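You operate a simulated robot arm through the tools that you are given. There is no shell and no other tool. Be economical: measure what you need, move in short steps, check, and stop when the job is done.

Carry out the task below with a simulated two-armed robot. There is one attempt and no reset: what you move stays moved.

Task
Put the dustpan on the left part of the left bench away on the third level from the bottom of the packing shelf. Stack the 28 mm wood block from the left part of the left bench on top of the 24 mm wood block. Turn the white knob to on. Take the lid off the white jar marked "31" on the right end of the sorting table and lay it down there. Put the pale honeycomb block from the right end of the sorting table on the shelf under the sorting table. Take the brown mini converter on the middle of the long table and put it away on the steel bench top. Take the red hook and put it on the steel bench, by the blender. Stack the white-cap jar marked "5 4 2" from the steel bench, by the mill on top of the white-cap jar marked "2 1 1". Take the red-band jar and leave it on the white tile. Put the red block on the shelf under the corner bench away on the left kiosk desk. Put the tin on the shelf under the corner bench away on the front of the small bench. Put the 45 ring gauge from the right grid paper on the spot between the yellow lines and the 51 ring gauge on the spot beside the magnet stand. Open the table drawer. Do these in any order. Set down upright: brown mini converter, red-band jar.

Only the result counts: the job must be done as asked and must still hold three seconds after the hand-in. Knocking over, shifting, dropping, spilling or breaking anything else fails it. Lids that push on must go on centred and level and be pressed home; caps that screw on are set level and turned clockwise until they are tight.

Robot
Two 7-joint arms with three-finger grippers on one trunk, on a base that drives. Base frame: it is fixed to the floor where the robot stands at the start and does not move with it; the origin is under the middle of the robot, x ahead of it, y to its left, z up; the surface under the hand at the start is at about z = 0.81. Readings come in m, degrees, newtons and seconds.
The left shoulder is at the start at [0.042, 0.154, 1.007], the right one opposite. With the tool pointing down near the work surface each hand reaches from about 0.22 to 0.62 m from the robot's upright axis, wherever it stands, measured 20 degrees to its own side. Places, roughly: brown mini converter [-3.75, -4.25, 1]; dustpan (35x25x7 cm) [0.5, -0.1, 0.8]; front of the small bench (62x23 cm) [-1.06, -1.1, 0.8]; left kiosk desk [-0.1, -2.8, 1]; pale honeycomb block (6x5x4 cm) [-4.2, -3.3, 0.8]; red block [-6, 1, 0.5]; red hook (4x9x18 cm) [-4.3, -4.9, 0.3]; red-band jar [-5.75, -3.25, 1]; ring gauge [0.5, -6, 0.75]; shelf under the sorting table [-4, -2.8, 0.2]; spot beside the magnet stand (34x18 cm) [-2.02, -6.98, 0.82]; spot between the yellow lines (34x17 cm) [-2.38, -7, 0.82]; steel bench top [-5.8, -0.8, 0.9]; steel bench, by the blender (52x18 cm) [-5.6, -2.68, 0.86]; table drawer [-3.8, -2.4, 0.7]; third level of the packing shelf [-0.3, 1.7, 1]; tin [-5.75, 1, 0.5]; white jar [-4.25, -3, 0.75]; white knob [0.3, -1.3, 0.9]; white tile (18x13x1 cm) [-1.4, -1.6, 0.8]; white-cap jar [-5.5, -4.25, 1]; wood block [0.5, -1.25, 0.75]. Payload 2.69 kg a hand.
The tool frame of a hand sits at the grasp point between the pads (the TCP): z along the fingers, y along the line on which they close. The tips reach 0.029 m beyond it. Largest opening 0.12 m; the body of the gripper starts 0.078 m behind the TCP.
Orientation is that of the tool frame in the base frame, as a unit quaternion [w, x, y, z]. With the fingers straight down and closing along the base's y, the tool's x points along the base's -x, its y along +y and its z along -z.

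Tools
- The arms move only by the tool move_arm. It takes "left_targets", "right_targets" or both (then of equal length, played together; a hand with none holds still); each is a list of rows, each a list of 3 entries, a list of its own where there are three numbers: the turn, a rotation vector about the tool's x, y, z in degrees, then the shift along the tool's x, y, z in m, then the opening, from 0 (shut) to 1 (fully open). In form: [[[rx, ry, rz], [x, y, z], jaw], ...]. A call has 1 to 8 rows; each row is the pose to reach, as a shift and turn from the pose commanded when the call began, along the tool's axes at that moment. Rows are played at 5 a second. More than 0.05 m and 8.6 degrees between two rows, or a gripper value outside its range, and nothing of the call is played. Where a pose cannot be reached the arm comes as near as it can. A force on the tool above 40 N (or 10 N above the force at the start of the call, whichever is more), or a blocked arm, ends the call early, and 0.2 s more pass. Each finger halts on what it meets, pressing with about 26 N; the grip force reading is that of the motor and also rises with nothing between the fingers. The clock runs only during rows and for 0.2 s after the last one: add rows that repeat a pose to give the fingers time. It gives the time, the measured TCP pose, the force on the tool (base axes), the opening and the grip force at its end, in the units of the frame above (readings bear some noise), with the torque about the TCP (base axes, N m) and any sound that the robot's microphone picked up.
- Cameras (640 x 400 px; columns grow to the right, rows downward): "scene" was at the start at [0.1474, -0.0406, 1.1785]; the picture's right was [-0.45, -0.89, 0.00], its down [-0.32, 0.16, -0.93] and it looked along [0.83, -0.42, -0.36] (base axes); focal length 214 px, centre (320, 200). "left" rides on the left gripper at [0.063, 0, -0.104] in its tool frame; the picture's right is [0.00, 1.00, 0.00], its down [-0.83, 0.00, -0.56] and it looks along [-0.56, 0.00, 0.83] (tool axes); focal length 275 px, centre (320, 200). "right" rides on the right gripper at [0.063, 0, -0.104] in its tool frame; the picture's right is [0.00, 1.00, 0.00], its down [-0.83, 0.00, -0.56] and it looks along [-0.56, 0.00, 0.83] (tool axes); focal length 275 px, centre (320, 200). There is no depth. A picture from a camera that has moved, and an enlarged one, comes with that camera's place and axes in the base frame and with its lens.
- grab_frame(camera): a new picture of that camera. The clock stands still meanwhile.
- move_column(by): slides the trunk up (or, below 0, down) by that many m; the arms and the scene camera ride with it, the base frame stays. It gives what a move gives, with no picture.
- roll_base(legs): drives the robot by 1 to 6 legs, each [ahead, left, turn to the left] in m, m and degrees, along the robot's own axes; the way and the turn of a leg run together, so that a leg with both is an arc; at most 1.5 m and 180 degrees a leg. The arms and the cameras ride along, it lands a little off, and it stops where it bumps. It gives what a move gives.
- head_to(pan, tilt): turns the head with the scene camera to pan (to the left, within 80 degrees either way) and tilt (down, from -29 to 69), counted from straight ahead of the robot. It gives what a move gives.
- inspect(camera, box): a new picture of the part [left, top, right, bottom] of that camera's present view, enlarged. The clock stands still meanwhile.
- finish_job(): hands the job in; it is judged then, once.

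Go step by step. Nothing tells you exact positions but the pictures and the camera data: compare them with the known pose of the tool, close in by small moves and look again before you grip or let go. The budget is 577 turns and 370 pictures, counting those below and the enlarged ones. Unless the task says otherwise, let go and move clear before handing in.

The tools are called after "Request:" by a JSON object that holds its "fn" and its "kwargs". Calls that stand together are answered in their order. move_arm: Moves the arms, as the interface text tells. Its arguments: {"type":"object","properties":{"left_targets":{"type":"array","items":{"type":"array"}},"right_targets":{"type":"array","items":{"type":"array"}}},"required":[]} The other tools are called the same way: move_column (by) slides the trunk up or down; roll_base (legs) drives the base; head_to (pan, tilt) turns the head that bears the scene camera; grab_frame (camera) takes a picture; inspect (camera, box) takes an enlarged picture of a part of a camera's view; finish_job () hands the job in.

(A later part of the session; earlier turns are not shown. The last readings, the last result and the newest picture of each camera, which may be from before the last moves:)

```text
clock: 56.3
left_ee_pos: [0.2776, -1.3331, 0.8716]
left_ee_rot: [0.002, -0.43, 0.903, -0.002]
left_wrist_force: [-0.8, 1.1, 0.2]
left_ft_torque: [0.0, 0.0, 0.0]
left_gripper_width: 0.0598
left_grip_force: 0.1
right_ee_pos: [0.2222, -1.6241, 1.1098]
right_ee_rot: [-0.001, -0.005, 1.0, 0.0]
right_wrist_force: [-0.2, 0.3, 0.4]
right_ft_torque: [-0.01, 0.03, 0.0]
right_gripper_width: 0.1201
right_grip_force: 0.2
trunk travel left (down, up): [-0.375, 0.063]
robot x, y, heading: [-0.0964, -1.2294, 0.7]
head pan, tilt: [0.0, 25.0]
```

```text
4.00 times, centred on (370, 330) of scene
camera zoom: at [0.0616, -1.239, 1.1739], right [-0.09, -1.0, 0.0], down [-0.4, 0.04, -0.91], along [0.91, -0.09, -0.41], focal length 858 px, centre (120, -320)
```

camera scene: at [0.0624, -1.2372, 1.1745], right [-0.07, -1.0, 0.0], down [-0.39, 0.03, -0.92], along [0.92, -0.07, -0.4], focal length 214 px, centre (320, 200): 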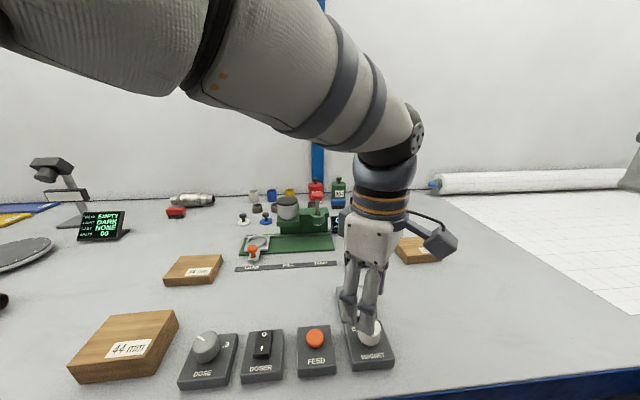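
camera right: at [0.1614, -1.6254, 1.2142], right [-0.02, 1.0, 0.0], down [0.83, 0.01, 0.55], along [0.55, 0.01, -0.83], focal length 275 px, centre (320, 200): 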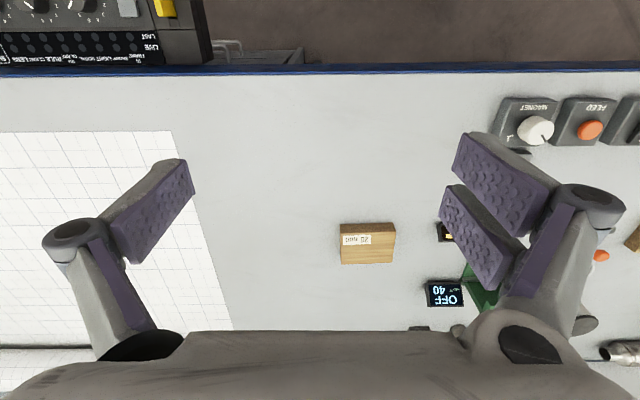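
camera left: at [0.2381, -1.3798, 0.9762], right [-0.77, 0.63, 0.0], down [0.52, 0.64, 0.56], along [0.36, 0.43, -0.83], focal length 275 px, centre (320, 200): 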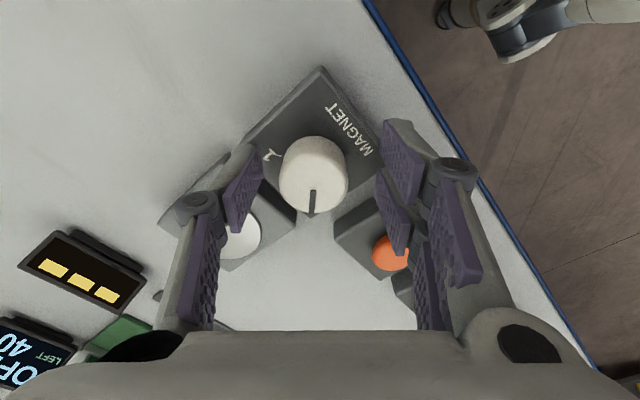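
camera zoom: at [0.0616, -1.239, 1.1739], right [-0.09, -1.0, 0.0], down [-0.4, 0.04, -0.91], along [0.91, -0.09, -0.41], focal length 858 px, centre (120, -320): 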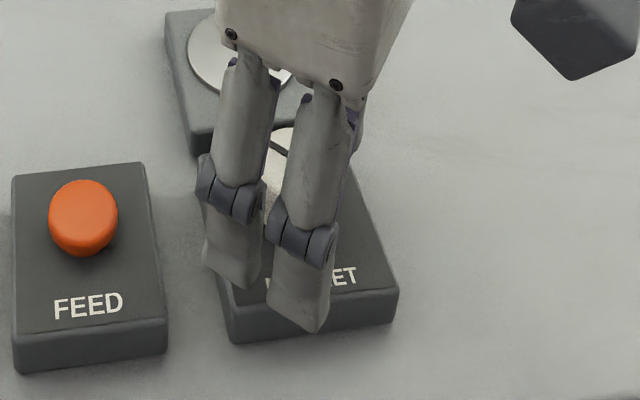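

Centred. Close and turn clockwise 100°.

Request:
{"fn": "move_arm", "kwargs": {"left_targets": [[[0, 0, 0], [0, 0, 0.006], 0.35], [[0, 0, 0], [0, 0, 0.006], 0.1], [[0, 0, 0], [0, 0, 0.006], 0], [[0, 0, 0], [0, 0, 0.006], 0]]}}

Request:
{"fn": "move_arm", "kwargs": {"left_targets": [[[0, 0, 8], [0, 0, 0], 0], [[0, 0, 16], [0, 0, 0], 0], [[0, 0, 24], [0, 0, 0], 0], [[0, 0, 32], [0, 0, 0], 0], [[0, 0, 40], [0, 0, 0], 0], [[0, 0, 48], [0, 0, 0], 0]]}}

Request:
{"fn": "grab_frame", "kwargs": {"camera": "left"}}

```text
clock: 57.3
left_ee_pos: [0.2797, -1.336, 0.8653]
left_ee_rot: [0.002, -0.429, 0.903, -0.003]
left_wrist_force: [18.0, -15.2, 11.3]
left_ft_torque: [0.32, -1.15, -0.24]
left_gripper_width: 0.0332
left_grip_force: 45.0
right_ee_pos: [0.222, -1.6253, 1.1096]
right_ee_rot: [-0.002, -0.006, 1.0, 0.0]
right_wrist_force: [0.1, -0.8, 0.6]
right_ft_torque: [-0.01, -0.01, 0.02]
right_gripper_width: 0.1201
right_grip_force: 0.1
trunk travel left (down, up): [-0.375, 0.063]
robot x, y, heading: [-0.093, -1.2333, 0.4]
head pan, tilt: [0.0, 25.0]
```

```text
clock: 58.7
left_ee_pos: [0.2794, -1.3321, 0.8652]
left_ee_rot: [0.002, -0.024, 1.0, 0.0]
left_wrist_force: [4.1, -3.7, 31.0]
left_ft_torque: [-0.09, -0.81, -0.01]
left_gripper_width: 0.0329
left_grip_force: 45.3
right_ee_pos: [0.2212, -1.6234, 1.1107]
right_ee_rot: [-0.001, -0.005, 1.0, 0.0]
right_wrist_force: [-0.3, 0.5, -0.5]
right_ft_torque: [-0.02, 0.02, 0.0]
right_gripper_width: 0.1201
right_grip_force: 0.0
trunk travel left (down, up): [-0.375, 0.063]
robot x, y, heading: [-0.0953, -1.2327, 0.7]
head pan, tilt: [0.0, 25.0]
```

```text
335 pictures are left
camera left: at [0.2151, -1.3328, 0.9692], right [-0.04, 1.0, 0.0], down [0.83, 0.03, 0.56], along [0.56, 0.02, -0.83], focal length 275 px, centre (320, 200)
```

left: 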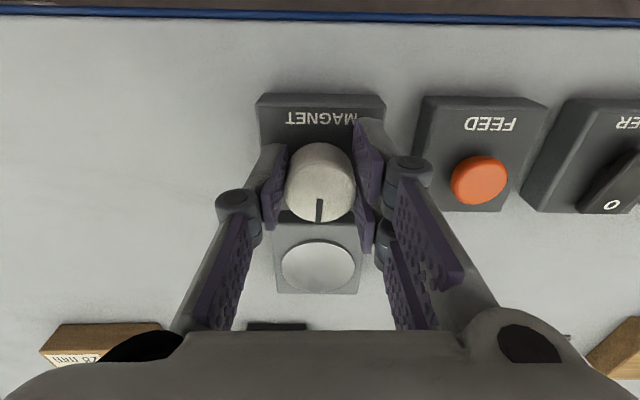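

The knob turns. Continue.

Request:
{"fn": "move_arm", "kwargs": {"left_targets": [[[0, 0, 8], [0, 0, -0.003], 0], [[0, 0, 16], [0, 0, -0.003], 0], [[0, 0, 24], [0, 0, -0.003], 0], [[0, 0, 32], [0, 0, -0.003], 0], [[0, 0, 40], [0, 0, -0.003], 0], [[0, 0, 48], [0, 0, -0.003], 0], [[0, 0, 48], [0, 0, -0.003], 0]]}}

Request:
{"fn": "grab_frame", "kwargs": {"camera": "left"}}

```text
clock: 60.3
left_ee_pos: [0.2794, -1.3288, 0.8659]
left_ee_rot: [0.0, 0.383, 0.924, 0.003]
left_wrist_force: [4.2, 28.6, -22.4]
left_ft_torque: [1.01, 0.24, 0.58]
left_gripper_width: 0.0329
left_grip_force: 44.9
right_ee_pos: [0.225, -1.6212, 1.1116]
right_ee_rot: [-0.003, -0.005, 1.0, 0.0]
right_wrist_force: [-0.5, 0.1, -0.5]
right_ft_torque: [0.04, -0.01, -0.03]
right_gripper_width: 0.1201
right_grip_force: 0.1
trunk travel left (down, up): [-0.375, 0.063]
robot x, y, heading: [-0.095, -1.2347, 0.5]
head pan, tilt: [0.0, 25.0]
```

```text
334 pictures are left
camera left: at [0.2364, -1.2822, 0.9713], right [0.71, 0.7, 0.0], down [0.58, -0.59, 0.55], along [0.39, -0.39, -0.83], focal length 275 px, centre (320, 200)
```

left: 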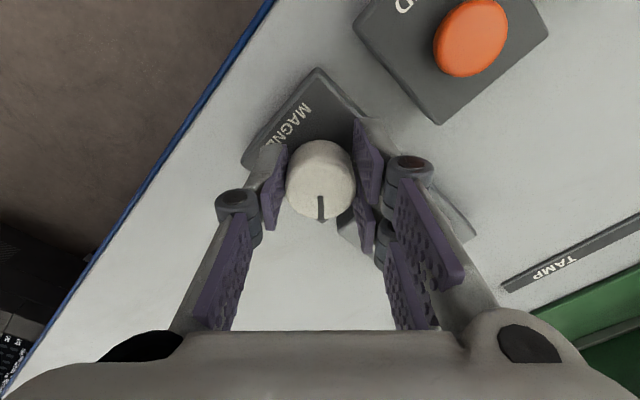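

Release gently and check.

Request:
{"fn": "move_arm", "kwargs": {"left_targets": [[[0, 0, 0], [0, 0, 0], 0.3], [[0, 0, 0], [0, 0, 0], 0.5], [[0, 0, 0], [0, 0, -0.03], 0.5], [[0, 0, 0], [0, 0, -0.07], 0.5], [[0, 0, -8], [0, 0, -0.11], 0.5], [[0, 0, -16], [0, 0, -0.15], 0.5], [[0, 0, -24], [0, 0, -0.18], 0.5], [[0, 0, -32], [0.03, 0.03, -0.21], 0.5]]}}

Request:
{"fn": "grab_frame", "kwargs": {"camera": "left"}}

```text
refused: row 8 steps farther than a row can; nothing moved
```

```text
333 pictures are left
camera left: at [0.2364, -1.2822, 0.9713], right [0.71, 0.7, 0.0], down [0.58, -0.59, 0.55], along [0.39, -0.39, -0.83], focal length 275 px, centre (320, 200)
```

left: 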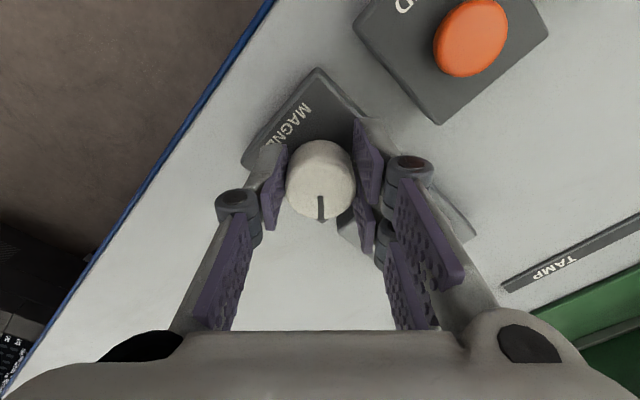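

Request:
{"fn": "move_arm", "kwargs": {"left_targets": [[[0, 0, 0], [0, 0, 0], 0.3], [[0, 0, 0], [0, 0, 0], 0.5], [[0, 0, 0], [0, 0, 0], 0.5], [[0, 0, 0], [0, 0, -0.03], 0.5], [[0, 0, 0], [0, 0, -0.07], 0.5], [[0, 0, -8], [0, 0, -0.11], 0.5], [[0, 0, -16], [0, 0, -0.15], 0.5], [[0, 0, -24], [0, 0, -0.19], 0.5]]}}

Request:
{"fn": "grab_frame", "kwargs": {"camera": "left"}}

```text
clock: 62.1
left_ee_pos: [0.2793, -1.3328, 1.0579]
left_ee_rot: [-0.002, 0.179, 0.984, -0.005]
left_wrist_force: [0.0, 0.0, 0.5]
left_ft_torque: [-0.01, -0.04, 0.01]
left_gripper_width: 0.0601
left_grip_force: 0.0
right_ee_pos: [0.2226, -1.6234, 1.1092]
right_ee_rot: [-0.003, -0.005, 1.0, 0.001]
right_wrist_force: [-0.5, -0.9, 0.0]
right_ft_torque: [0.04, 0.01, 0.04]
right_gripper_width: 0.1201
right_grip_force: 0.0
trunk travel left (down, up): [-0.375, 0.063]
robot x, y, heading: [-0.0943, -1.234, 0.4]
head pan, tilt: [0.0, 25.0]
```

```text
332 pictures are left
camera left: at [0.2213, -1.3071, 1.1626], right [0.36, 0.93, -0.01], down [0.78, -0.29, 0.55], along [0.51, -0.21, -0.83], focal length 275 px, centre (320, 200)
```

left: 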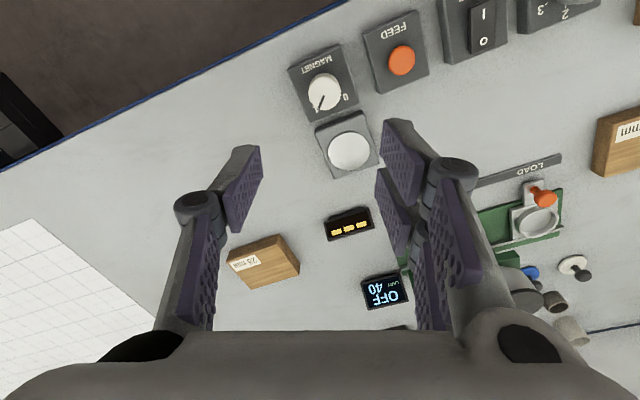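

Request:
{"fn": "inspect", "kwargs": {"camera": "left", "box": [285, 40, 365, 120]}}

```text
5.00 times, centred on (325, 80) of left
camera zoom: at [0.2213, -1.3071, 1.1626], right [0.36, 0.93, -0.01], down [0.78, -0.29, 0.55], along [0.51, -0.21, -0.83], focal length 1376 px, centre (295, 800)
```

zoom: 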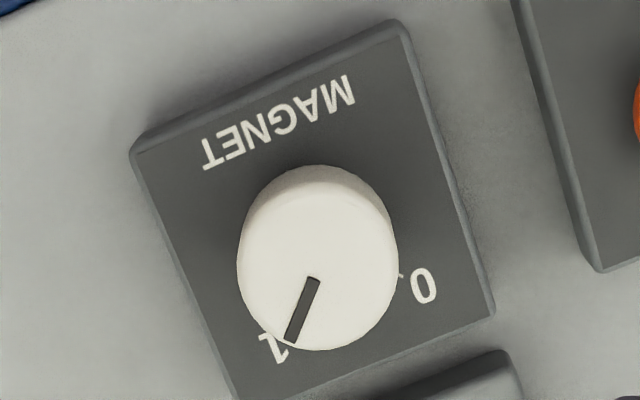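

The pointer is at 1 — knob on. Now the 28 mm block with the right hand; I square up the left hand and drive to it.

Request:
{"fn": "move_arm", "kwargs": {"left_targets": [[[0, 0, -7], [0.03, 0, -0.03], 0.5], [[0, 0, -14], [0.06, 0, -0.05], 0.5], [[0, 0, -21], [0.09, 0, -0.05], 0.5]]}}

Request:
{"fn": "roll_base", "kwargs": {"legs": [[0.1, -0.1, 0]]}}

Request:
{"fn": "grab_frame", "kwargs": {"camera": "right"}}

```text
clock: 62.9
left_ee_pos: [0.1935, -1.3001, 1.1064]
left_ee_rot: [0.003, 0.001, 1.0, -0.001]
left_wrist_force: [-0.9, 0.0, 0.2]
left_ft_torque: [-0.02, -0.03, 0.01]
left_gripper_width: 0.0603
left_grip_force: 0.1
right_ee_pos: [0.221, -1.623, 1.1107]
right_ee_rot: [-0.001, -0.006, 1.0, 0.0]
right_wrist_force: [0.0, 0.3, 0.2]
right_ft_torque: [-0.01, 0.0, 0.03]
right_gripper_width: 0.12
right_grip_force: 0.1
trunk travel left (down, up): [-0.375, 0.063]
robot x, y, heading: [-0.0938, -1.2315, 0.7]
head pan, tilt: [0.0, 25.0]
```

```text
clock: 64.4
left_ee_pos: [0.2957, -1.4002, 1.107]
left_ee_rot: [0.001, -0.001, 1.0, 0.0]
left_wrist_force: [-0.6, 0.4, -0.6]
left_ft_torque: [0.0, 0.03, -0.05]
left_gripper_width: 0.0601
left_grip_force: 0.0
right_ee_pos: [0.3264, -1.7241, 1.1106]
right_ee_rot: [-0.002, -0.006, 1.0, 0.0]
right_wrist_force: [0.6, -0.5, -0.3]
right_ft_torque: [0.03, 0.03, -0.01]
right_gripper_width: 0.1203
right_grip_force: 0.1
trunk travel left (down, up): [-0.375, 0.063]
robot x, y, heading: [0.0089, -1.3292, 0.5]
head pan, tilt: [0.0, 25.0]
```

```text
330 pictures are left
camera right: at [0.2642, -1.7256, 1.2142], right [-0.02, 1.0, 0.0], down [0.83, 0.01, 0.55], along [0.55, 0.01, -0.83], focal length 275 px, centre (320, 200)
```

right: 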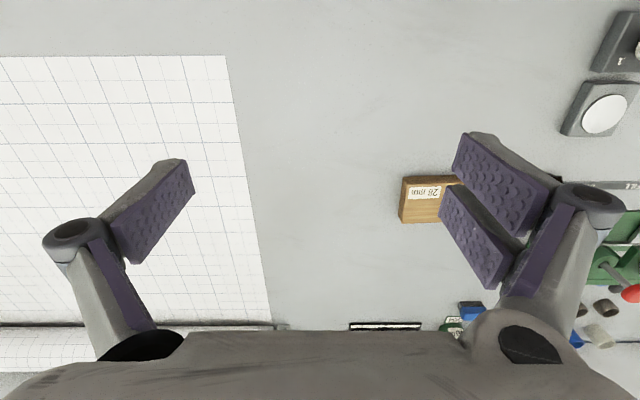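

Request:
{"fn": "move_arm", "kwargs": {"right_targets": [[[0, 0, 0], [-0.03, 0.035, 0.02], 1], [[0, 0, 0], [-0.06, 0.07, 0.05], 1], [[0, 0, 0], [-0.09, 0.105, 0.08], 1], [[0, 0, 0], [-0.12, 0.14, 0.11], 1], [[0, 0, 0], [-0.155, 0.17, 0.14], 1], [[0, 0, 0], [-0.19, 0.19, 0.17], 1]]}}

Request:
{"fn": "grab_frame", "kwargs": {"camera": "right"}}

```text
refused: row 1 steps farther than a row can; nothing moved
```

```text
329 pictures are left
camera right: at [0.2642, -1.7256, 1.2142], right [-0.02, 1.0, 0.0], down [0.83, 0.01, 0.55], along [0.55, 0.01, -0.83], focal length 275 px, centre (320, 200)
```

right: 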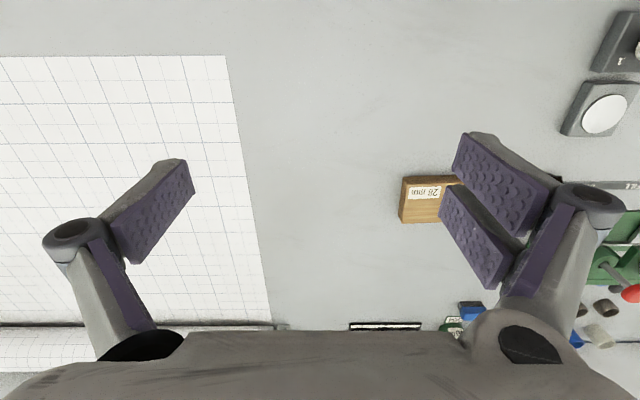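

Request:
{"fn": "move_arm", "kwargs": {"right_targets": [[[0, 0, 0], [-0.024, 0.024, 0.021], 1], [[0, 0, 0], [-0.048, 0.048, 0.042], 1], [[0, 0, 0], [-0.072, 0.072, 0.063], 1], [[0, 0, 0], [-0.096, 0.096, 0.084], 1], [[0, 0, 0], [-0.12, 0.12, 0.105], 1], [[0, 0, 0], [-0.144, 0.144, 0.126], 1], [[0, 0, 0], [-0.168, 0.168, 0.147], 1], [[0, 0, 0], [-0.192, 0.19, 0.165], 1]]}}

Request:
{"fn": "grab_frame", "kwargs": {"camera": "right"}}

```text
clock: 65.0
left_ee_pos: [0.2948, -1.398, 1.1062]
left_ee_rot: [0.001, 0.006, 1.0, 0.006]
left_wrist_force: [-2.1, 5.8, -0.8]
left_ft_torque: [-0.63, -0.27, -0.39]
left_gripper_width: 0.0598
left_grip_force: 0.0
right_ee_pos: [0.377, -1.6754, 1.0637]
right_ee_rot: [-0.003, -0.004, 1.0, 0.004]
right_wrist_force: [0.4, -0.4, -0.1]
right_ft_torque: [0.02, 0.0, 0.01]
right_gripper_width: 0.1199
right_grip_force: 0.0
trunk travel left (down, up): [-0.375, 0.063]
robot x, y, heading: [0.0058, -1.3289, 0.9]
head pan, tilt: [0.0, 25.0]
stopped in row 3 (left hand): the force on the tool passed its limit at 65 N (the readings are from after the stop); the commanded pose is now the measured one
```

```text
328 pictures are left
camera right: at [0.3145, -1.6779, 1.1673], right [-0.01, 1.0, 0.01], down [0.83, 0.01, 0.55], along [0.55, 0.01, -0.83], focal length 275 px, centre (320, 200)
```

right: 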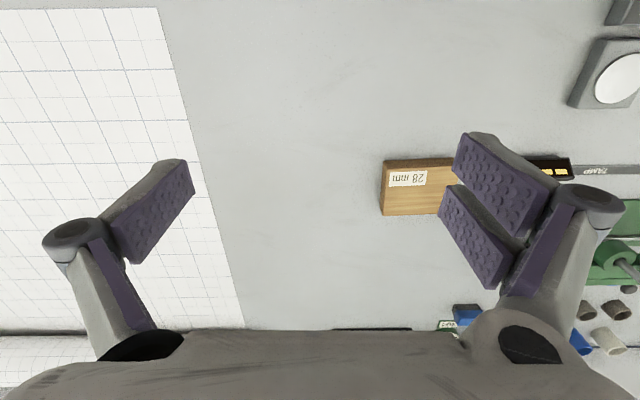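

The right forearm touched the left hand; I move the left hand out of the way to the left.

Request:
{"fn": "move_arm", "kwargs": {"left_targets": [[[0, 0, 0], [0, 0.045, 0], 0.5], [[0, 0, 0], [0.0, 0.09, 0], 0.5], [[0, 0, 0], [0.02, 0.13, -0.01], 0.5], [[0, 0, 0], [0.03, 0.17, -0.02], 0.5], [[0, 0, 0], [0.04, 0.21, -0.03], 0.5], [[0, 0, 0], [0.04, 0.25, -0.03], 0.5]]}}

Request:
{"fn": "move_arm", "kwargs": {"right_targets": [[[0, 0, 0], [-0.024, 0.024, 0.021], 1], [[0, 0, 0], [-0.048, 0.048, 0.042], 1], [[0, 0, 0], [-0.072, 0.072, 0.063], 1], [[0, 0, 0], [-0.096, 0.096, 0.084], 1], [[0, 0, 0], [-0.12, 0.12, 0.105], 1], [[0, 0, 0], [-0.144, 0.142, 0.12], 1]]}}

Request:
{"fn": "grab_frame", "kwargs": {"camera": "right"}}

Request:
{"fn": "grab_frame", "kwargs": {"camera": "scene"}}

```text
clock: 66.4
left_ee_pos: [0.2592, -1.1568, 1.1208]
left_ee_rot: [0.0, 0.006, 1.0, 0.004]
left_wrist_force: [0.5, 0.8, -0.2]
left_ft_torque: [0.01, -0.03, -0.01]
left_gripper_width: 0.0601
left_grip_force: 0.0
left hand out of reach, approached as far as the arm can: row 6
right_ee_pos: [0.3762, -1.674, 1.0624]
right_ee_rot: [-0.002, -0.005, 1.0, 0.002]
right_wrist_force: [0.2, 0.0, -0.1]
right_ft_torque: [-0.01, -0.03, 0.01]
right_gripper_width: 0.1201
right_grip_force: 0.0
trunk travel left (down, up): [-0.375, 0.063]
robot x, y, heading: [0.0084, -1.3325, 0.9]
head pan, tilt: [0.0, 25.0]
```

```text
clock: 67.8
left_ee_pos: [0.2602, -1.1576, 1.1208]
left_ee_rot: [0.001, 0.006, 1.0, 0.005]
left_wrist_force: [0.9, 0.3, 0.3]
left_ft_torque: [0.01, 0.01, 0.03]
left_gripper_width: 0.06
left_grip_force: 0.1
right_ee_pos: [0.5176, -1.5319, 0.9433]
right_ee_rot: [-0.002, -0.003, 1.0, 0.003]
right_wrist_force: [-0.4, -0.5, -0.3]
right_ft_torque: [0.03, -0.03, -0.01]
right_gripper_width: 0.1199
right_grip_force: 0.0
trunk travel left (down, up): [-0.375, 0.063]
robot x, y, heading: [0.0064, -1.3326, 0.7]
head pan, tilt: [0.0, 25.0]
```

```text
327 pictures are left
camera right: at [0.457, -1.5336, 1.0468], right [-0.01, 1.0, 0.01], down [0.83, 0.01, 0.55], along [0.55, 0.01, -0.83], focal length 275 px, centre (320, 200)
```

right: 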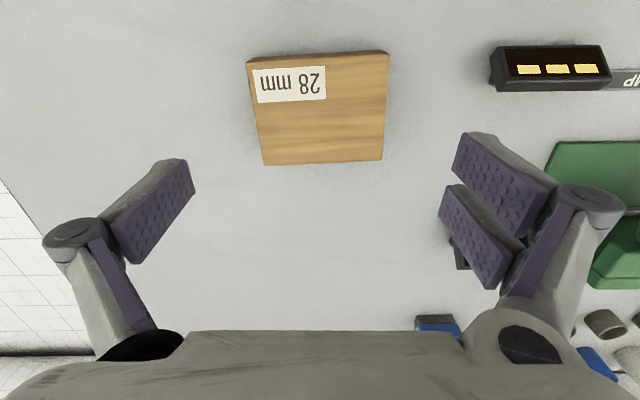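

```text
326 pictures are left
camera scene: at [0.164, -1.3293, 1.1721], right [0.01, -1.0, 0.0], down [-0.42, -0.01, -0.91], along [0.91, 0.01, -0.42], focal length 214 px, centre (320, 200)
```

scene: 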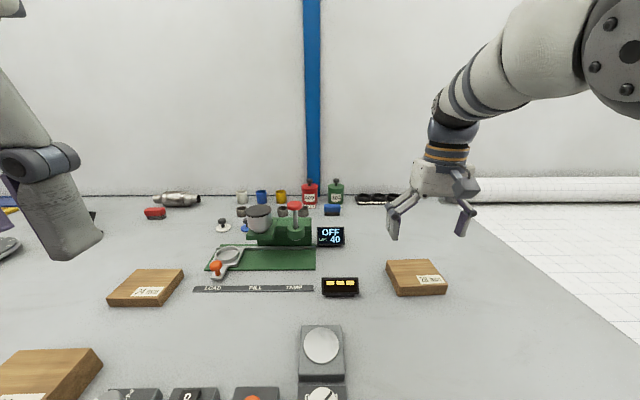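

Centred over the 28 mm block. Down and grip.

Request:
{"fn": "move_arm", "kwargs": {"right_targets": [[[0, 0, 3], [0, -0.001, 0.04], 1], [[0, 0, 3], [0, -0.001, 0.075], 1], [[0, 0, 3], [0, -0.001, 0.095], 1], [[0, 0, 3], [0, -0.001, 0.095], 0.75], [[0, 0, 3], [0, -0.001, 0.095], 0.6], [[0, 0, 3], [0, -0.001, 0.095], 0.6]]}}

Request:
{"fn": "grab_frame", "kwargs": {"camera": "right"}}

```text
clock: 69.2
left_ee_pos: [0.2605, -1.1561, 1.1208]
left_ee_rot: [0.001, 0.005, 1.0, 0.004]
left_wrist_force: [-0.4, -0.4, 1.1]
left_ft_torque: [0.02, 0.05, 0.03]
left_gripper_width: 0.0599
left_grip_force: 0.1
right_ee_pos: [0.516, -1.5324, 0.852]
right_ee_rot: [0.001, 0.023, 1.0, 0.004]
right_wrist_force: [4.0, 1.6, 18.0]
right_ft_torque: [1.09, -0.51, -0.14]
right_gripper_width: 0.1029
right_grip_force: 25.7
trunk travel left (down, up): [-0.375, 0.063]
robot x, y, heading: [0.0063, -1.3327, 0.6]
head pan, tilt: [0.0, 25.0]
```

```text
325 pictures are left
camera right: at [0.454, -1.5305, 0.9565], right [0.04, 1.0, 0.01], down [0.83, -0.04, 0.56], along [0.56, -0.02, -0.83], focal length 275 px, centre (320, 200)
```

right: 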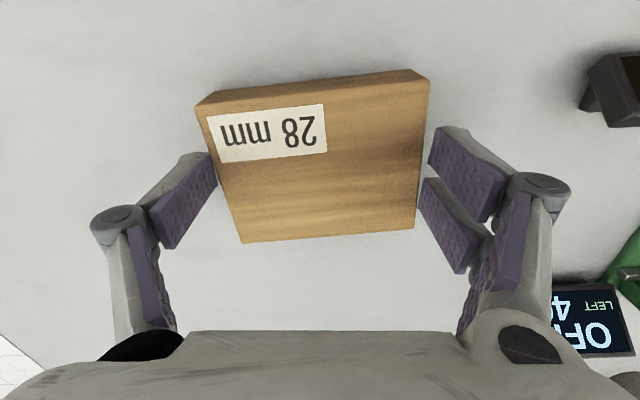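

The yaw correction went the wrong way; open, rotate -7°, and regrip.

Request:
{"fn": "move_arm", "kwargs": {"right_targets": [[[0, 0, 0], [0, 0, -0.004], 0.9], [[0, 0, 0], [0, 0, -0.004], 1], [[0, 0, -4], [0, 0, -0.003], 1], [[0, 0, -7], [0, 0.0, -0.003], 1], [[0, 0, -7], [0, 0, -0.002], 0.8], [[0, 0, -7], [0, 0, -0.002], 0.5], [[0, 0, -7], [0, 0, -0.002], 0.5]]}}

Request:
{"fn": "grab_frame", "kwargs": {"camera": "right"}}

```text
clock: 70.8
left_ee_pos: [0.26, -1.157, 1.1217]
left_ee_rot: [0.001, 0.005, 1.0, 0.005]
left_wrist_force: [0.2, -0.9, 1.0]
left_ft_torque: [0.02, 0.0, 0.04]
left_gripper_width: 0.0599
left_grip_force: 0.1
right_ee_pos: [0.5166, -1.5321, 0.8534]
right_ee_rot: [-0.002, -0.039, 0.999, 0.004]
right_wrist_force: [-1.1, -0.5, 4.5]
right_ft_torque: [0.07, 0.29, 0.05]
right_gripper_width: 0.0997
right_grip_force: 25.8
trunk travel left (down, up): [-0.375, 0.063]
robot x, y, heading: [0.0084, -1.3353, 0.9]
head pan, tilt: [0.0, 25.0]
```

```text
324 pictures are left
camera right: at [0.4558, -1.5386, 0.9561], right [-0.08, 1.0, 0.01], down [0.83, 0.06, 0.55], along [0.55, 0.05, -0.83], focal length 275 px, centre (320, 200)
```

right: 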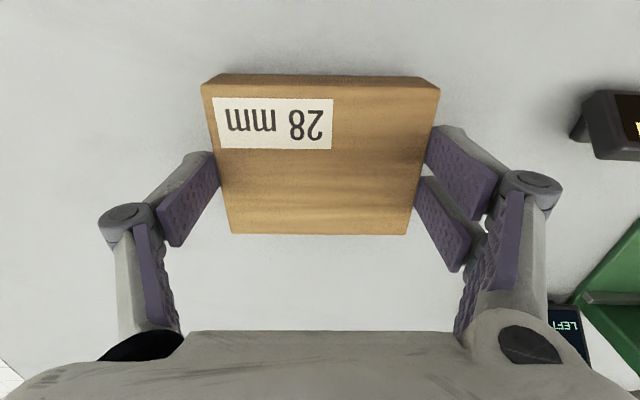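

Request:
{"fn": "move_arm", "kwargs": {"right_targets": [[[0, 0, 0], [0, 0, -0.02], 0.5], [[0, 0, 0], [0, 0, -0.05], 0.5], [[0, 0, 0], [0, 0, -0.09], 0.5], [[0, 0, 0], [0, 0, -0.12], 0.5]]}}

Request:
{"fn": "grab_frame", "kwargs": {"camera": "right"}}

Request:
{"fn": "grab_frame", "kwargs": {"camera": "scene"}}

```text
clock: 71.8
left_ee_pos: [0.2596, -1.1572, 1.1207]
left_ee_rot: [0.001, 0.005, 1.0, 0.004]
left_wrist_force: [-0.2, 0.4, 0.8]
left_ft_torque: [0.01, -0.01, 0.01]
left_gripper_width: 0.06
left_grip_force: 0.0
right_ee_pos: [0.5215, -1.5318, 0.9693]
right_ee_rot: [-0.001, -0.039, 0.999, 0.002]
right_wrist_force: [-0.1, -0.6, -1.0]
right_ft_torque: [-0.01, 0.01, -0.01]
right_gripper_width: 0.0999
right_grip_force: 26.6
trunk travel left (down, up): [-0.375, 0.063]
robot x, y, heading: [0.0127, -1.3351, 0.9]
head pan, tilt: [0.0, 25.0]
```

```text
323 pictures are left
camera right: at [0.4607, -1.5376, 1.0744], right [-0.08, 1.0, 0.01], down [0.83, 0.06, 0.55], along [0.55, 0.05, -0.83], focal length 275 px, centre (320, 200)
```

right: 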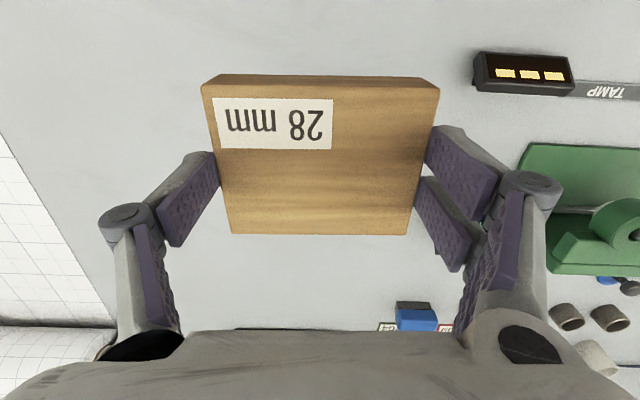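

```text
322 pictures are left
camera scene: at [0.1636, -1.3295, 1.1722], right [0.01, -1.0, 0.0], down [-0.42, -0.01, -0.91], along [0.91, 0.01, -0.42], focal length 214 px, centre (320, 200)
```

scene: 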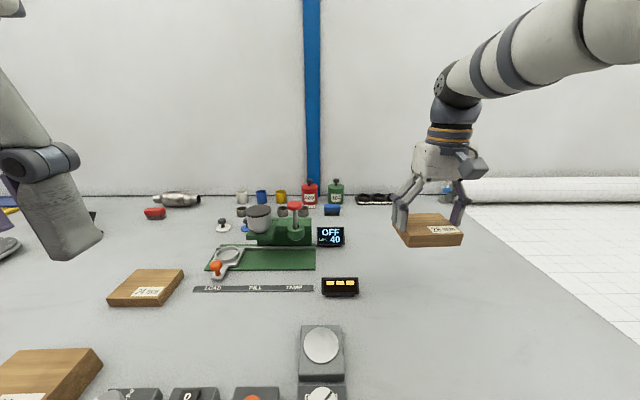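

Held well. Raise and carry to the left toward the 24 mm block.

Request:
{"fn": "move_arm", "kwargs": {"right_targets": [[[0, 0, 0], [0, 0, -0.04], 0.5], [[0, 0, 0], [0, 0, -0.08], 0.5]]}}

Request:
{"fn": "roll_base", "kwargs": {"legs": [[-0.04, 0.55, -0.9]]}}

Request:
{"fn": "grab_frame", "kwargs": {"camera": "right"}}

Request:
{"fn": "grab_frame", "kwargs": {"camera": "scene"}}

```text
clock: 72.4
left_ee_pos: [0.2586, -1.1581, 1.121]
left_ee_rot: [-0.001, 0.005, 1.0, 0.004]
left_wrist_force: [0.6, 0.2, 1.2]
left_ft_torque: [0.0, 0.0, 0.02]
left_gripper_width: 0.0599
left_grip_force: 0.1
right_ee_pos: [0.5187, -1.5338, 1.0519]
right_ee_rot: [-0.002, -0.038, 0.999, 0.003]
right_wrist_force: [-0.1, 0.4, -1.5]
right_ft_torque: [-0.01, 0.03, -0.01]
right_gripper_width: 0.0995
right_grip_force: 25.9
trunk travel left (down, up): [-0.375, 0.063]
robot x, y, heading: [0.0098, -1.3358, 0.9]
head pan, tilt: [0.0, 25.0]
```

```text
clock: 77.3
left_ee_pos: [0.2197, -0.5907, 1.1206]
left_ee_rot: [0.0, 0.013, 1.0, 0.004]
left_wrist_force: [0.8, -0.6, 0.4]
left_ft_torque: [-0.04, 0.01, 0.01]
left_gripper_width: 0.06
left_grip_force: 0.0
right_ee_pos: [0.4735, -0.9721, 1.0521]
right_ee_rot: [-0.002, -0.032, 0.999, 0.003]
right_wrist_force: [-0.8, 0.0, -2.1]
right_ft_torque: [0.02, 0.0, -0.02]
right_gripper_width: 0.0998
right_grip_force: 26.1
trunk travel left (down, up): [-0.375, 0.063]
robot x, y, heading: [-0.0335, -0.7657, -0.4]
head pan, tilt: [0.0, 25.0]
```

```text
321 pictures are left
camera right: at [0.4114, -0.9769, 1.1561], right [-0.07, 1.0, 0.01], down [0.83, 0.05, 0.55], along [0.55, 0.04, -0.83], focal length 275 px, centre (320, 200)
```

right: 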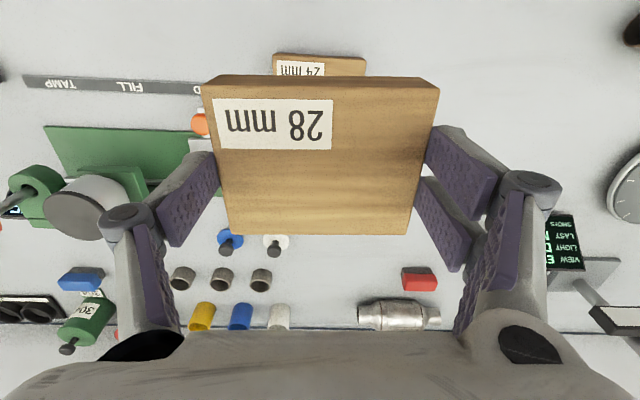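

```text
320 pictures are left
camera scene: at [0.1204, -0.7616, 1.1722], right [0.0, -1.0, 0.0], down [-0.42, 0.0, -0.91], along [0.91, 0.0, -0.42], focal length 214 px, centre (320, 200)
```

scene: 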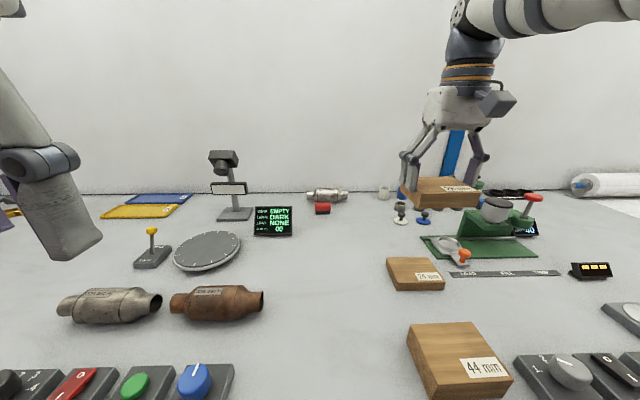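

Request:
{"fn": "inspect", "kwargs": {"camera": "scene", "box": [375, 240, 455, 300]}}

Request:
{"fn": "inspect", "kwargs": {"camera": "right", "box": [260, 40, 380, 120]}}

```text
6.67 times, centred on (415, 270) of scene
camera zoom: at [0.1204, -0.7616, 1.1722], right [0.0, -1.0, 0.0], down [-0.42, 0.0, -0.91], along [0.91, 0.0, -0.42], focal length 1430 px, centre (-313, -267)
```

zoom: 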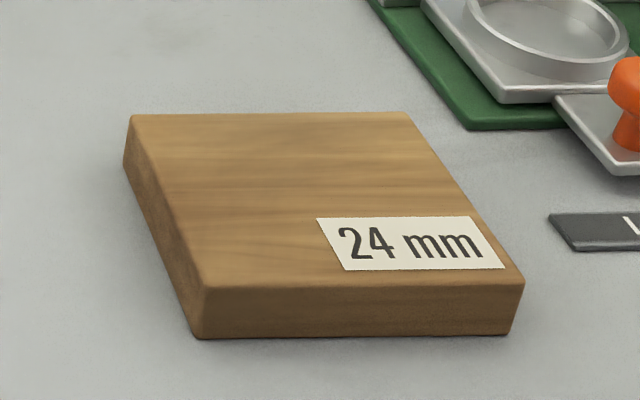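

```text
5.00 times, centred on (320, 80) of right
camera zoom: at [0.4114, -0.9769, 1.1561], right [-0.07, 1.0, 0.01], down [0.83, 0.05, 0.55], along [0.55, 0.04, -0.83], focal length 1376 px, centre (320, 800)
```

zoom: 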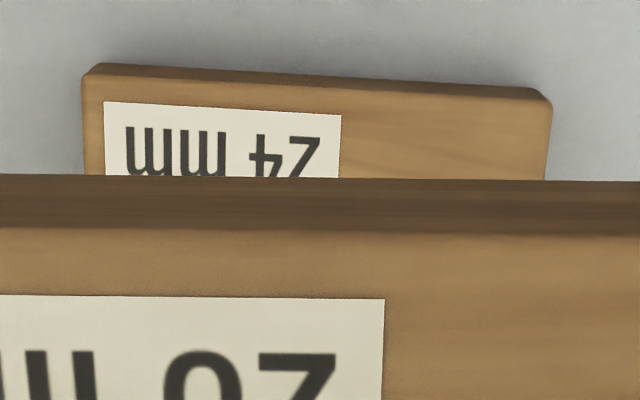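

Target centre (0.488,-0.971), TCP release height ≈0.878. I shift 15 mm ahead, correct yaw and lower to just above.

Request:
{"fn": "move_arm", "kwargs": {"right_targets": [[[0, 0, 2.7], [-0.0145, 0, 0.04], 0.5], [[0, 0, 2.7], [-0.0145, 0, 0.08], 0.5], [[0, 0, 2.7], [-0.0145, 0, 0.12], 0.5], [[0, 0, 2.7], [-0.0145, 0, 0.15], 0.5], [[0, 0, 2.7], [-0.0145, 0, 0.165], 0.5]]}}

Request:
{"fn": "inspect", "kwargs": {"camera": "scene", "box": [360, 200, 480, 300]}}

Request:
{"fn": "grab_frame", "kwargs": {"camera": "right"}}

```text
clock: 78.5
left_ee_pos: [0.2187, -0.591, 1.1208]
left_ee_rot: [-0.001, 0.013, 1.0, 0.005]
left_wrist_force: [-0.1, -1.2, -0.5]
left_ft_torque: [0.02, -0.03, 0.02]
left_gripper_width: 0.0603
left_grip_force: 0.1
right_ee_pos: [0.4851, -0.9692, 0.8865]
right_ee_rot: [-0.002, -0.008, 1.0, 0.004]
right_wrist_force: [-0.5, -0.1, -1.2]
right_ft_torque: [-0.01, 0.0, 0.01]
right_gripper_width: 0.0998
right_grip_force: 26.0
trunk travel left (down, up): [-0.375, 0.063]
robot x, y, heading: [-0.036, -0.7609, -0.2]
head pan, tilt: [0.0, 25.0]
```

```text
4.00 times, centred on (420, 250) of scene
camera zoom: at [0.1205, -0.7618, 1.1722], right [0.0, -1.0, 0.0], down [-0.42, 0.0, -0.91], along [0.91, 0.0, -0.42], focal length 858 px, centre (-80, 0)
```

zoom: 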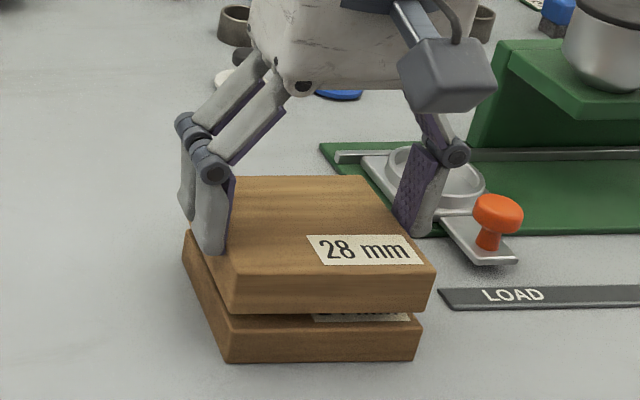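

```text
316 pictures are left
camera right: at [0.4231, -0.9717, 0.9898], right [-0.02, 1.0, 0.01], down [0.83, 0.01, 0.55], along [0.55, 0.02, -0.83], focal length 275 px, centre (320, 200)
```

right: 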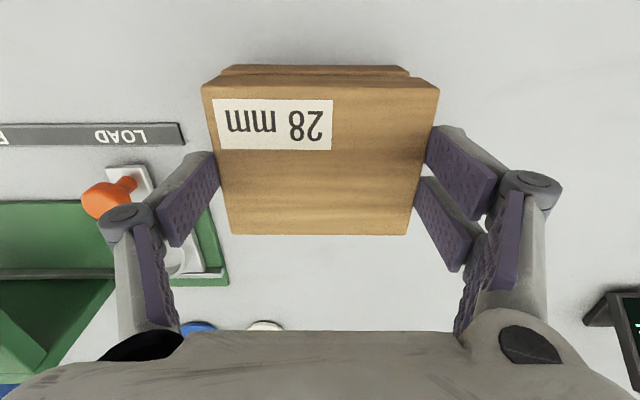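

Aligned. Lower to contact, open slightly, and rise.

Request:
{"fn": "move_arm", "kwargs": {"right_targets": [[[0, 0, 0], [0, 0.001, 0.004], 0.5], [[0, 0, 0], [0, 0.001, 0.009], 0.5], [[0, 0, 0], [0, 0.001, 0.009], 0.5]]}}

Request:
{"fn": "inspect", "kwargs": {"camera": "scene", "box": [360, 200, 480, 300]}}

```text
clock: 79.3
left_ee_pos: [0.22, -0.5917, 1.1217]
left_ee_rot: [0.0, 0.013, 1.0, 0.005]
left_wrist_force: [-0.2, -0.3, 0.5]
left_ft_torque: [0.05, 0.0, 0.01]
left_gripper_width: 0.06
left_grip_force: 0.1
right_ee_pos: [0.4848, -0.9687, 0.8773]
right_ee_rot: [-0.001, -0.008, 1.0, 0.003]
right_wrist_force: [0.0, -0.4, -1.4]
right_ft_torque: [-0.01, 0.02, 0.0]
right_gripper_width: 0.0997
right_grip_force: 26.1
trunk travel left (down, up): [-0.375, 0.063]
robot x, y, heading: [-0.0387, -0.7618, -0.0]
head pan, tilt: [0.0, 25.0]
```

```text
4.00 times, centred on (420, 250) of scene
camera zoom: at [0.1204, -0.7618, 1.1722], right [0.0, -1.0, 0.0], down [-0.42, 0.0, -0.91], along [0.91, 0.0, -0.42], focal length 858 px, centre (-80, 0)
```

zoom: 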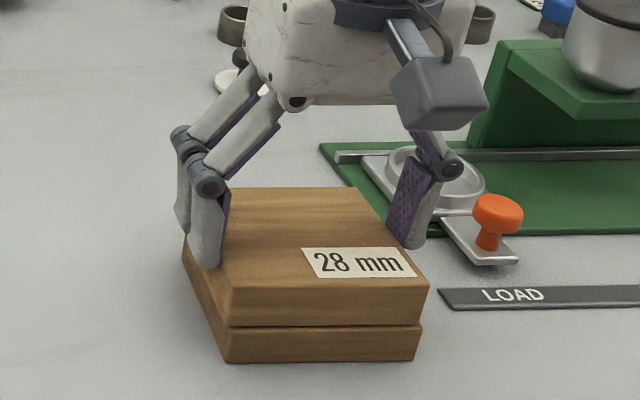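

Request:
{"fn": "move_arm", "kwargs": {"right_targets": [[[0, 0, 0], [0, 0, 0.002], 0.5], [[0, 0, 0], [0, 0, 0.003], 0.5]]}}

```text
clock: 79.9
left_ee_pos: [0.2187, -0.5911, 1.122]
left_ee_rot: [0.001, 0.014, 1.0, 0.004]
left_wrist_force: [-0.2, 0.5, 0.3]
left_ft_torque: [0.0, -0.01, 0.0]
left_gripper_width: 0.0603
left_grip_force: 0.1
right_ee_pos: [0.4856, -0.9693, 0.8751]
right_ee_rot: [0.0, -0.008, 1.0, 0.002]
right_wrist_force: [-0.3, -3.6, 10.4]
right_ft_torque: [0.04, 0.42, 0.1]
right_gripper_width: 0.0997
right_grip_force: 26.5
trunk travel left (down, up): [-0.375, 0.063]
robot x, y, heading: [-0.0376, -0.7618, 0.0]
head pan, tilt: [0.0, 25.0]
```

Contact. Release.

Request:
{"fn": "move_arm", "kwargs": {"right_targets": [[[0, 0, 0], [0, 0, 0], 0.86], [[0, 0, 0], [0, 0, 0], 0.92], [[0, 0, 0], [0, 0, 0], 0.92], [[0, 0, 0], [0, 0, -0.03], 0.92], [[0, 0, 0], [0, 0, -0.07], 0.92], [[0, 0, 0], [0, 0, -0.11], 0.92], [[0, 0, 0], [0, 0, -0.15], 0.92], [[0, 0, 0], [0, 0, -0.19], 0.92]]}}

Request:
{"fn": "grab_frame", "kwargs": {"camera": "scene"}}

```text
clock: 81.7
left_ee_pos: [0.2201, -0.5916, 1.1209]
left_ee_rot: [0.0, 0.013, 1.0, 0.005]
left_wrist_force: [1.1, -0.6, 0.4]
left_ft_torque: [-0.01, -0.02, 0.01]
left_gripper_width: 0.0601
left_grip_force: 0.1
right_ee_pos: [0.4879, -0.9699, 1.0664]
right_ee_rot: [-0.002, -0.008, 1.0, 0.004]
right_wrist_force: [0.2, -0.2, 0.5]
right_ft_torque: [0.02, 0.03, -0.02]
right_gripper_width: 0.1103
right_grip_force: 0.1
trunk travel left (down, up): [-0.375, 0.063]
robot x, y, heading: [-0.033, -0.7656, -0.1]
head pan, tilt: [0.0, 25.0]
```

```text
314 pictures are left
camera scene: at [0.1207, -0.7617, 1.1721], right [0.0, -1.0, 0.0], down [-0.42, 0.0, -0.91], along [0.91, 0.0, -0.42], focal length 214 px, centre (320, 200)
```

scene: 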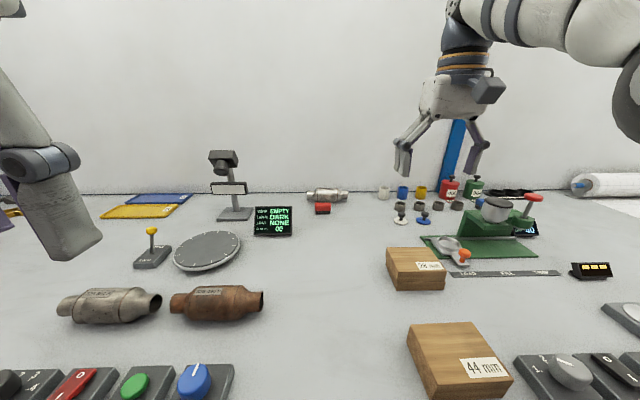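

Stack done. Next I back off, turn right (toward -y), tuck the right hand, and survey the way to the ring gauges.

Request:
{"fn": "roll_base", "kwargs": {"legs": [[-0.45, 0, 0], [0, 0, -90]]}}

Request:
{"fn": "move_arm", "kwargs": {"right_targets": [[[0, 0, 0], [0.04, -0.02, -0.01], 0.9], [[0, 0, 0], [0.08, -0.04, -0.02], 0.9], [[0, 0, 0], [0.12, -0.06, -0.03], 0.9], [[0, 0, 0], [0.16, -0.08, -0.04], 0.9], [[0, 0, 0], [0.2, -0.1, -0.05], 0.9]]}}

Request:
{"fn": "head_to", "kwargs": {"pan": 0, "tilt": 10}}

Request:
{"fn": "grab_frame", "kwargs": {"camera": "scene"}}

Request:
{"fn": "head_to", "kwargs": {"pan": -70, "tilt": 15}}

Request:
{"fn": "grab_frame", "kwargs": {"camera": "scene"}}

```text
clock: 88.3
left_ee_pos: [-0.32, -1.0199, 1.1212]
left_ee_rot: [0.004, 0.73, 0.683, 0.003]
left_wrist_force: [-0.3, 0.4, 0.0]
left_ft_torque: [-0.01, 0.01, 0.01]
left_gripper_width: 0.0599
left_grip_force: 0.0
right_ee_pos: [-0.7073, -1.2732, 1.0668]
right_ee_rot: [0.002, 0.716, 0.698, 0.004]
right_wrist_force: [-0.5, 0.0, -0.2]
right_ft_torque: [0.05, 0.01, -0.02]
right_gripper_width: 0.1105
right_grip_force: 0.1
trunk travel left (down, up): [-0.375, 0.063]
robot x, y, heading: [-0.4761, -0.758, -92.6]
head pan, tilt: [0.0, 25.0]
```

```text
clock: 89.5
left_ee_pos: [-0.3203, -1.0202, 1.1212]
left_ee_rot: [0.004, 0.73, 0.683, 0.003]
left_wrist_force: [0.6, -0.2, -0.6]
left_ft_torque: [-0.02, 0.01, 0.02]
left_gripper_width: 0.0598
left_grip_force: 0.1
right_ee_pos: [-0.726, -1.2344, 1.0745]
right_ee_rot: [0.001, 0.716, 0.698, 0.005]
right_wrist_force: [0.2, 0.2, -0.3]
right_ft_torque: [0.02, 0.02, -0.02]
right_gripper_width: 0.1079
right_grip_force: 0.0
right hand out of reach, approached as far as the arm can: row 2, 3, 4, 5
trunk travel left (down, up): [-0.375, 0.063]
robot x, y, heading: [-0.4799, -0.7579, -92.6]
head pan, tilt: [0.0, 25.0]
```

```text
clock: 90.2
left_ee_pos: [-0.3196, -1.0201, 1.1211]
left_ee_rot: [0.003, 0.73, 0.683, 0.003]
left_wrist_force: [-0.4, 0.0, -0.5]
left_ft_torque: [0.0, 0.01, 0.0]
left_gripper_width: 0.0602
left_grip_force: 0.2
right_ee_pos: [-0.7268, -1.2336, 1.0743]
right_ee_rot: [0.001, 0.716, 0.698, 0.003]
right_wrist_force: [0.5, 0.3, -0.1]
right_ft_torque: [-0.01, 0.03, 0.01]
right_gripper_width: 0.1082
right_grip_force: 0.2
trunk travel left (down, up): [-0.375, 0.063]
robot x, y, heading: [-0.4768, -0.7564, -92.2]
head pan, tilt: [0.0, 10.0]
```

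```text
313 pictures are left
camera scene: at [-0.4863, -0.9136, 1.1965], right [-1.0, 0.04, 0.0], down [0.01, 0.17, -0.98], along [-0.04, -0.98, -0.17], focal length 214 px, centre (320, 200)
```

scene: 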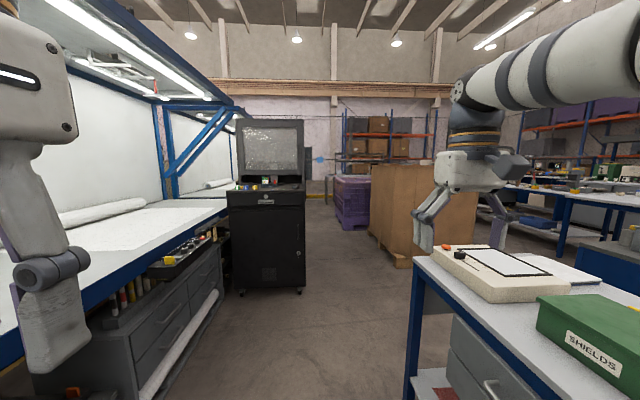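

```text
clock: 91.6
left_ee_pos: [-0.3181, -1.0209, 1.1213]
left_ee_rot: [0.003, 0.73, 0.684, 0.003]
left_wrist_force: [-0.8, -0.1, -0.5]
left_ft_torque: [0.03, 0.02, 0.03]
left_gripper_width: 0.0599
left_grip_force: 0.0
right_ee_pos: [-0.726, -1.2337, 1.0743]
right_ee_rot: [0.001, 0.716, 0.698, 0.004]
right_wrist_force: [-0.2, -0.1, 1.3]
right_ft_torque: [0.02, -0.03, -0.01]
right_gripper_width: 0.1079
right_grip_force: 0.0
trunk travel left (down, up): [-0.375, 0.063]
robot x, y, heading: [-0.4814, -0.7596, -92.6]
head pan, tilt: [-70.0, 15.0]
```

```text
312 pictures are left
camera scene: at [-0.5714, -0.849, 1.1884], right [-0.3, 0.95, 0.0], down [0.25, 0.08, -0.97], along [-0.92, -0.29, -0.26], focal length 214 px, centre (320, 200)
```

scene: 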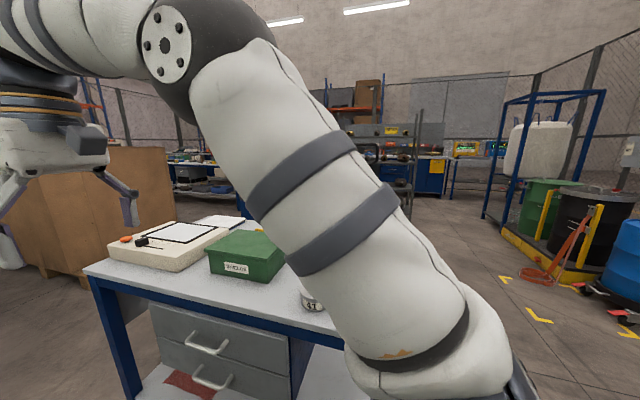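

The kiosk is at x -0.4…0.2, y≈-2.7, and the passage to its right is clear to the cardboard bin at x≈-1.4. I drive through at x≈-0.9.

Request:
{"fn": "roll_base", "kwargs": {"legs": [[1.1, 0, 2.5], [0.6, -0.42, 0], [0.8, 0, 0]]}}

Request:
{"fn": "head_to", "kwargs": {"pan": 15, "tilt": 10}}

Request:
{"fn": "grab_frame", "kwargs": {"camera": "scene"}}

Request:
{"fn": "head_to", "kwargs": {"pan": 70, "tilt": 10}}

Request:
{"fn": "grab_frame", "kwargs": {"camera": "scene"}}

```text
clock: 104.7
left_ee_pos: [-0.798, -3.5063, 1.1215]
left_ee_rot: [0.003, 0.726, 0.688, 0.004]
left_wrist_force: [-0.6, 0.7, 0.5]
left_ft_torque: [0.03, -0.04, -0.02]
left_gripper_width: 0.0598
left_grip_force: 0.0
right_ee_pos: [-1.2026, -3.726, 1.074]
right_ee_rot: [0.001, 0.71, 0.704, 0.004]
right_wrist_force: [-0.5, -0.2, 0.2]
right_ft_torque: [-0.01, -0.02, 0.0]
right_gripper_width: 0.1081
right_grip_force: 0.0
trunk travel left (down, up): [-0.375, 0.063]
robot x, y, heading: [-0.9617, -3.2431, -91.6]
head pan, tilt: [-70.0, 15.0]
```

```text
clock: 106.3
left_ee_pos: [-0.7992, -3.5069, 1.121]
left_ee_rot: [0.003, 0.725, 0.688, 0.002]
left_wrist_force: [-0.3, -0.9, -0.2]
left_ft_torque: [0.01, -0.03, 0.01]
left_gripper_width: 0.0602
left_grip_force: 0.0
right_ee_pos: [-1.2044, -3.7259, 1.0743]
right_ee_rot: [0.001, 0.71, 0.704, 0.004]
right_wrist_force: [-0.8, 0.0, 0.2]
right_ft_torque: [0.01, -0.01, 0.01]
right_gripper_width: 0.1081
right_grip_force: 0.1
trunk travel left (down, up): [-0.375, 0.063]
robot x, y, heading: [-0.9649, -3.2452, -91.6]
head pan, tilt: [15.0, 10.0]
```

```text
311 pictures are left
camera scene: at [-0.9435, -3.4003, 1.1965], right [-0.97, -0.23, 0.0], down [-0.04, 0.17, -0.98], along [0.23, -0.96, -0.17], focal length 214 px, centre (320, 200)
```

scene: 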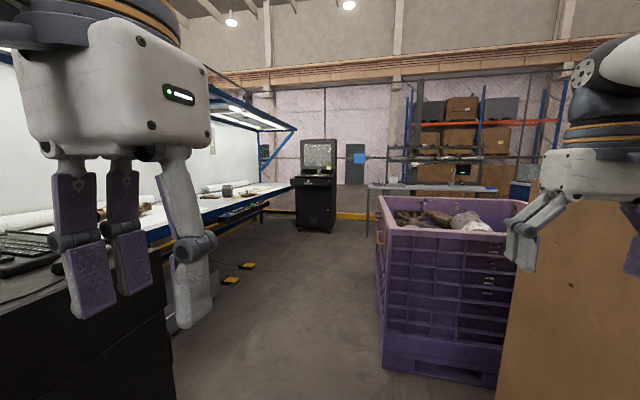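

```text
clock: 107.6
left_ee_pos: [-0.7985, -3.5075, 1.1213]
left_ee_rot: [0.004, 0.725, 0.688, 0.003]
left_wrist_force: [-0.3, 0.3, -0.6]
left_ft_torque: [0.02, 0.01, 0.0]
left_gripper_width: 0.0601
left_grip_force: 0.1
right_ee_pos: [-1.2033, -3.7263, 1.0741]
right_ee_rot: [0.002, 0.711, 0.703, 0.003]
right_wrist_force: [-0.6, 1.0, 0.3]
right_ft_torque: [0.0, 0.02, 0.0]
right_gripper_width: 0.108
right_grip_force: 0.2
trunk travel left (down, up): [-0.375, 0.063]
robot x, y, heading: [-0.963, -3.246, -91.7]
head pan, tilt: [70.0, 10.0]
```

```text
310 pictures are left
camera scene: at [-0.8785, -3.3442, 1.1965], right [-0.37, -0.93, 0.0], down [-0.16, 0.06, -0.98], along [0.92, -0.36, -0.17], focal length 214 px, centre (320, 200)
```

scene: 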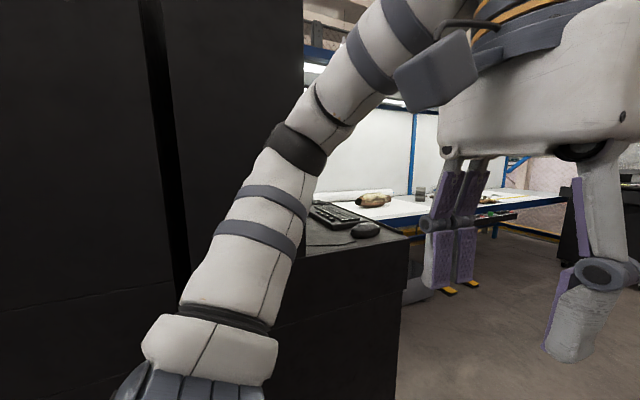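

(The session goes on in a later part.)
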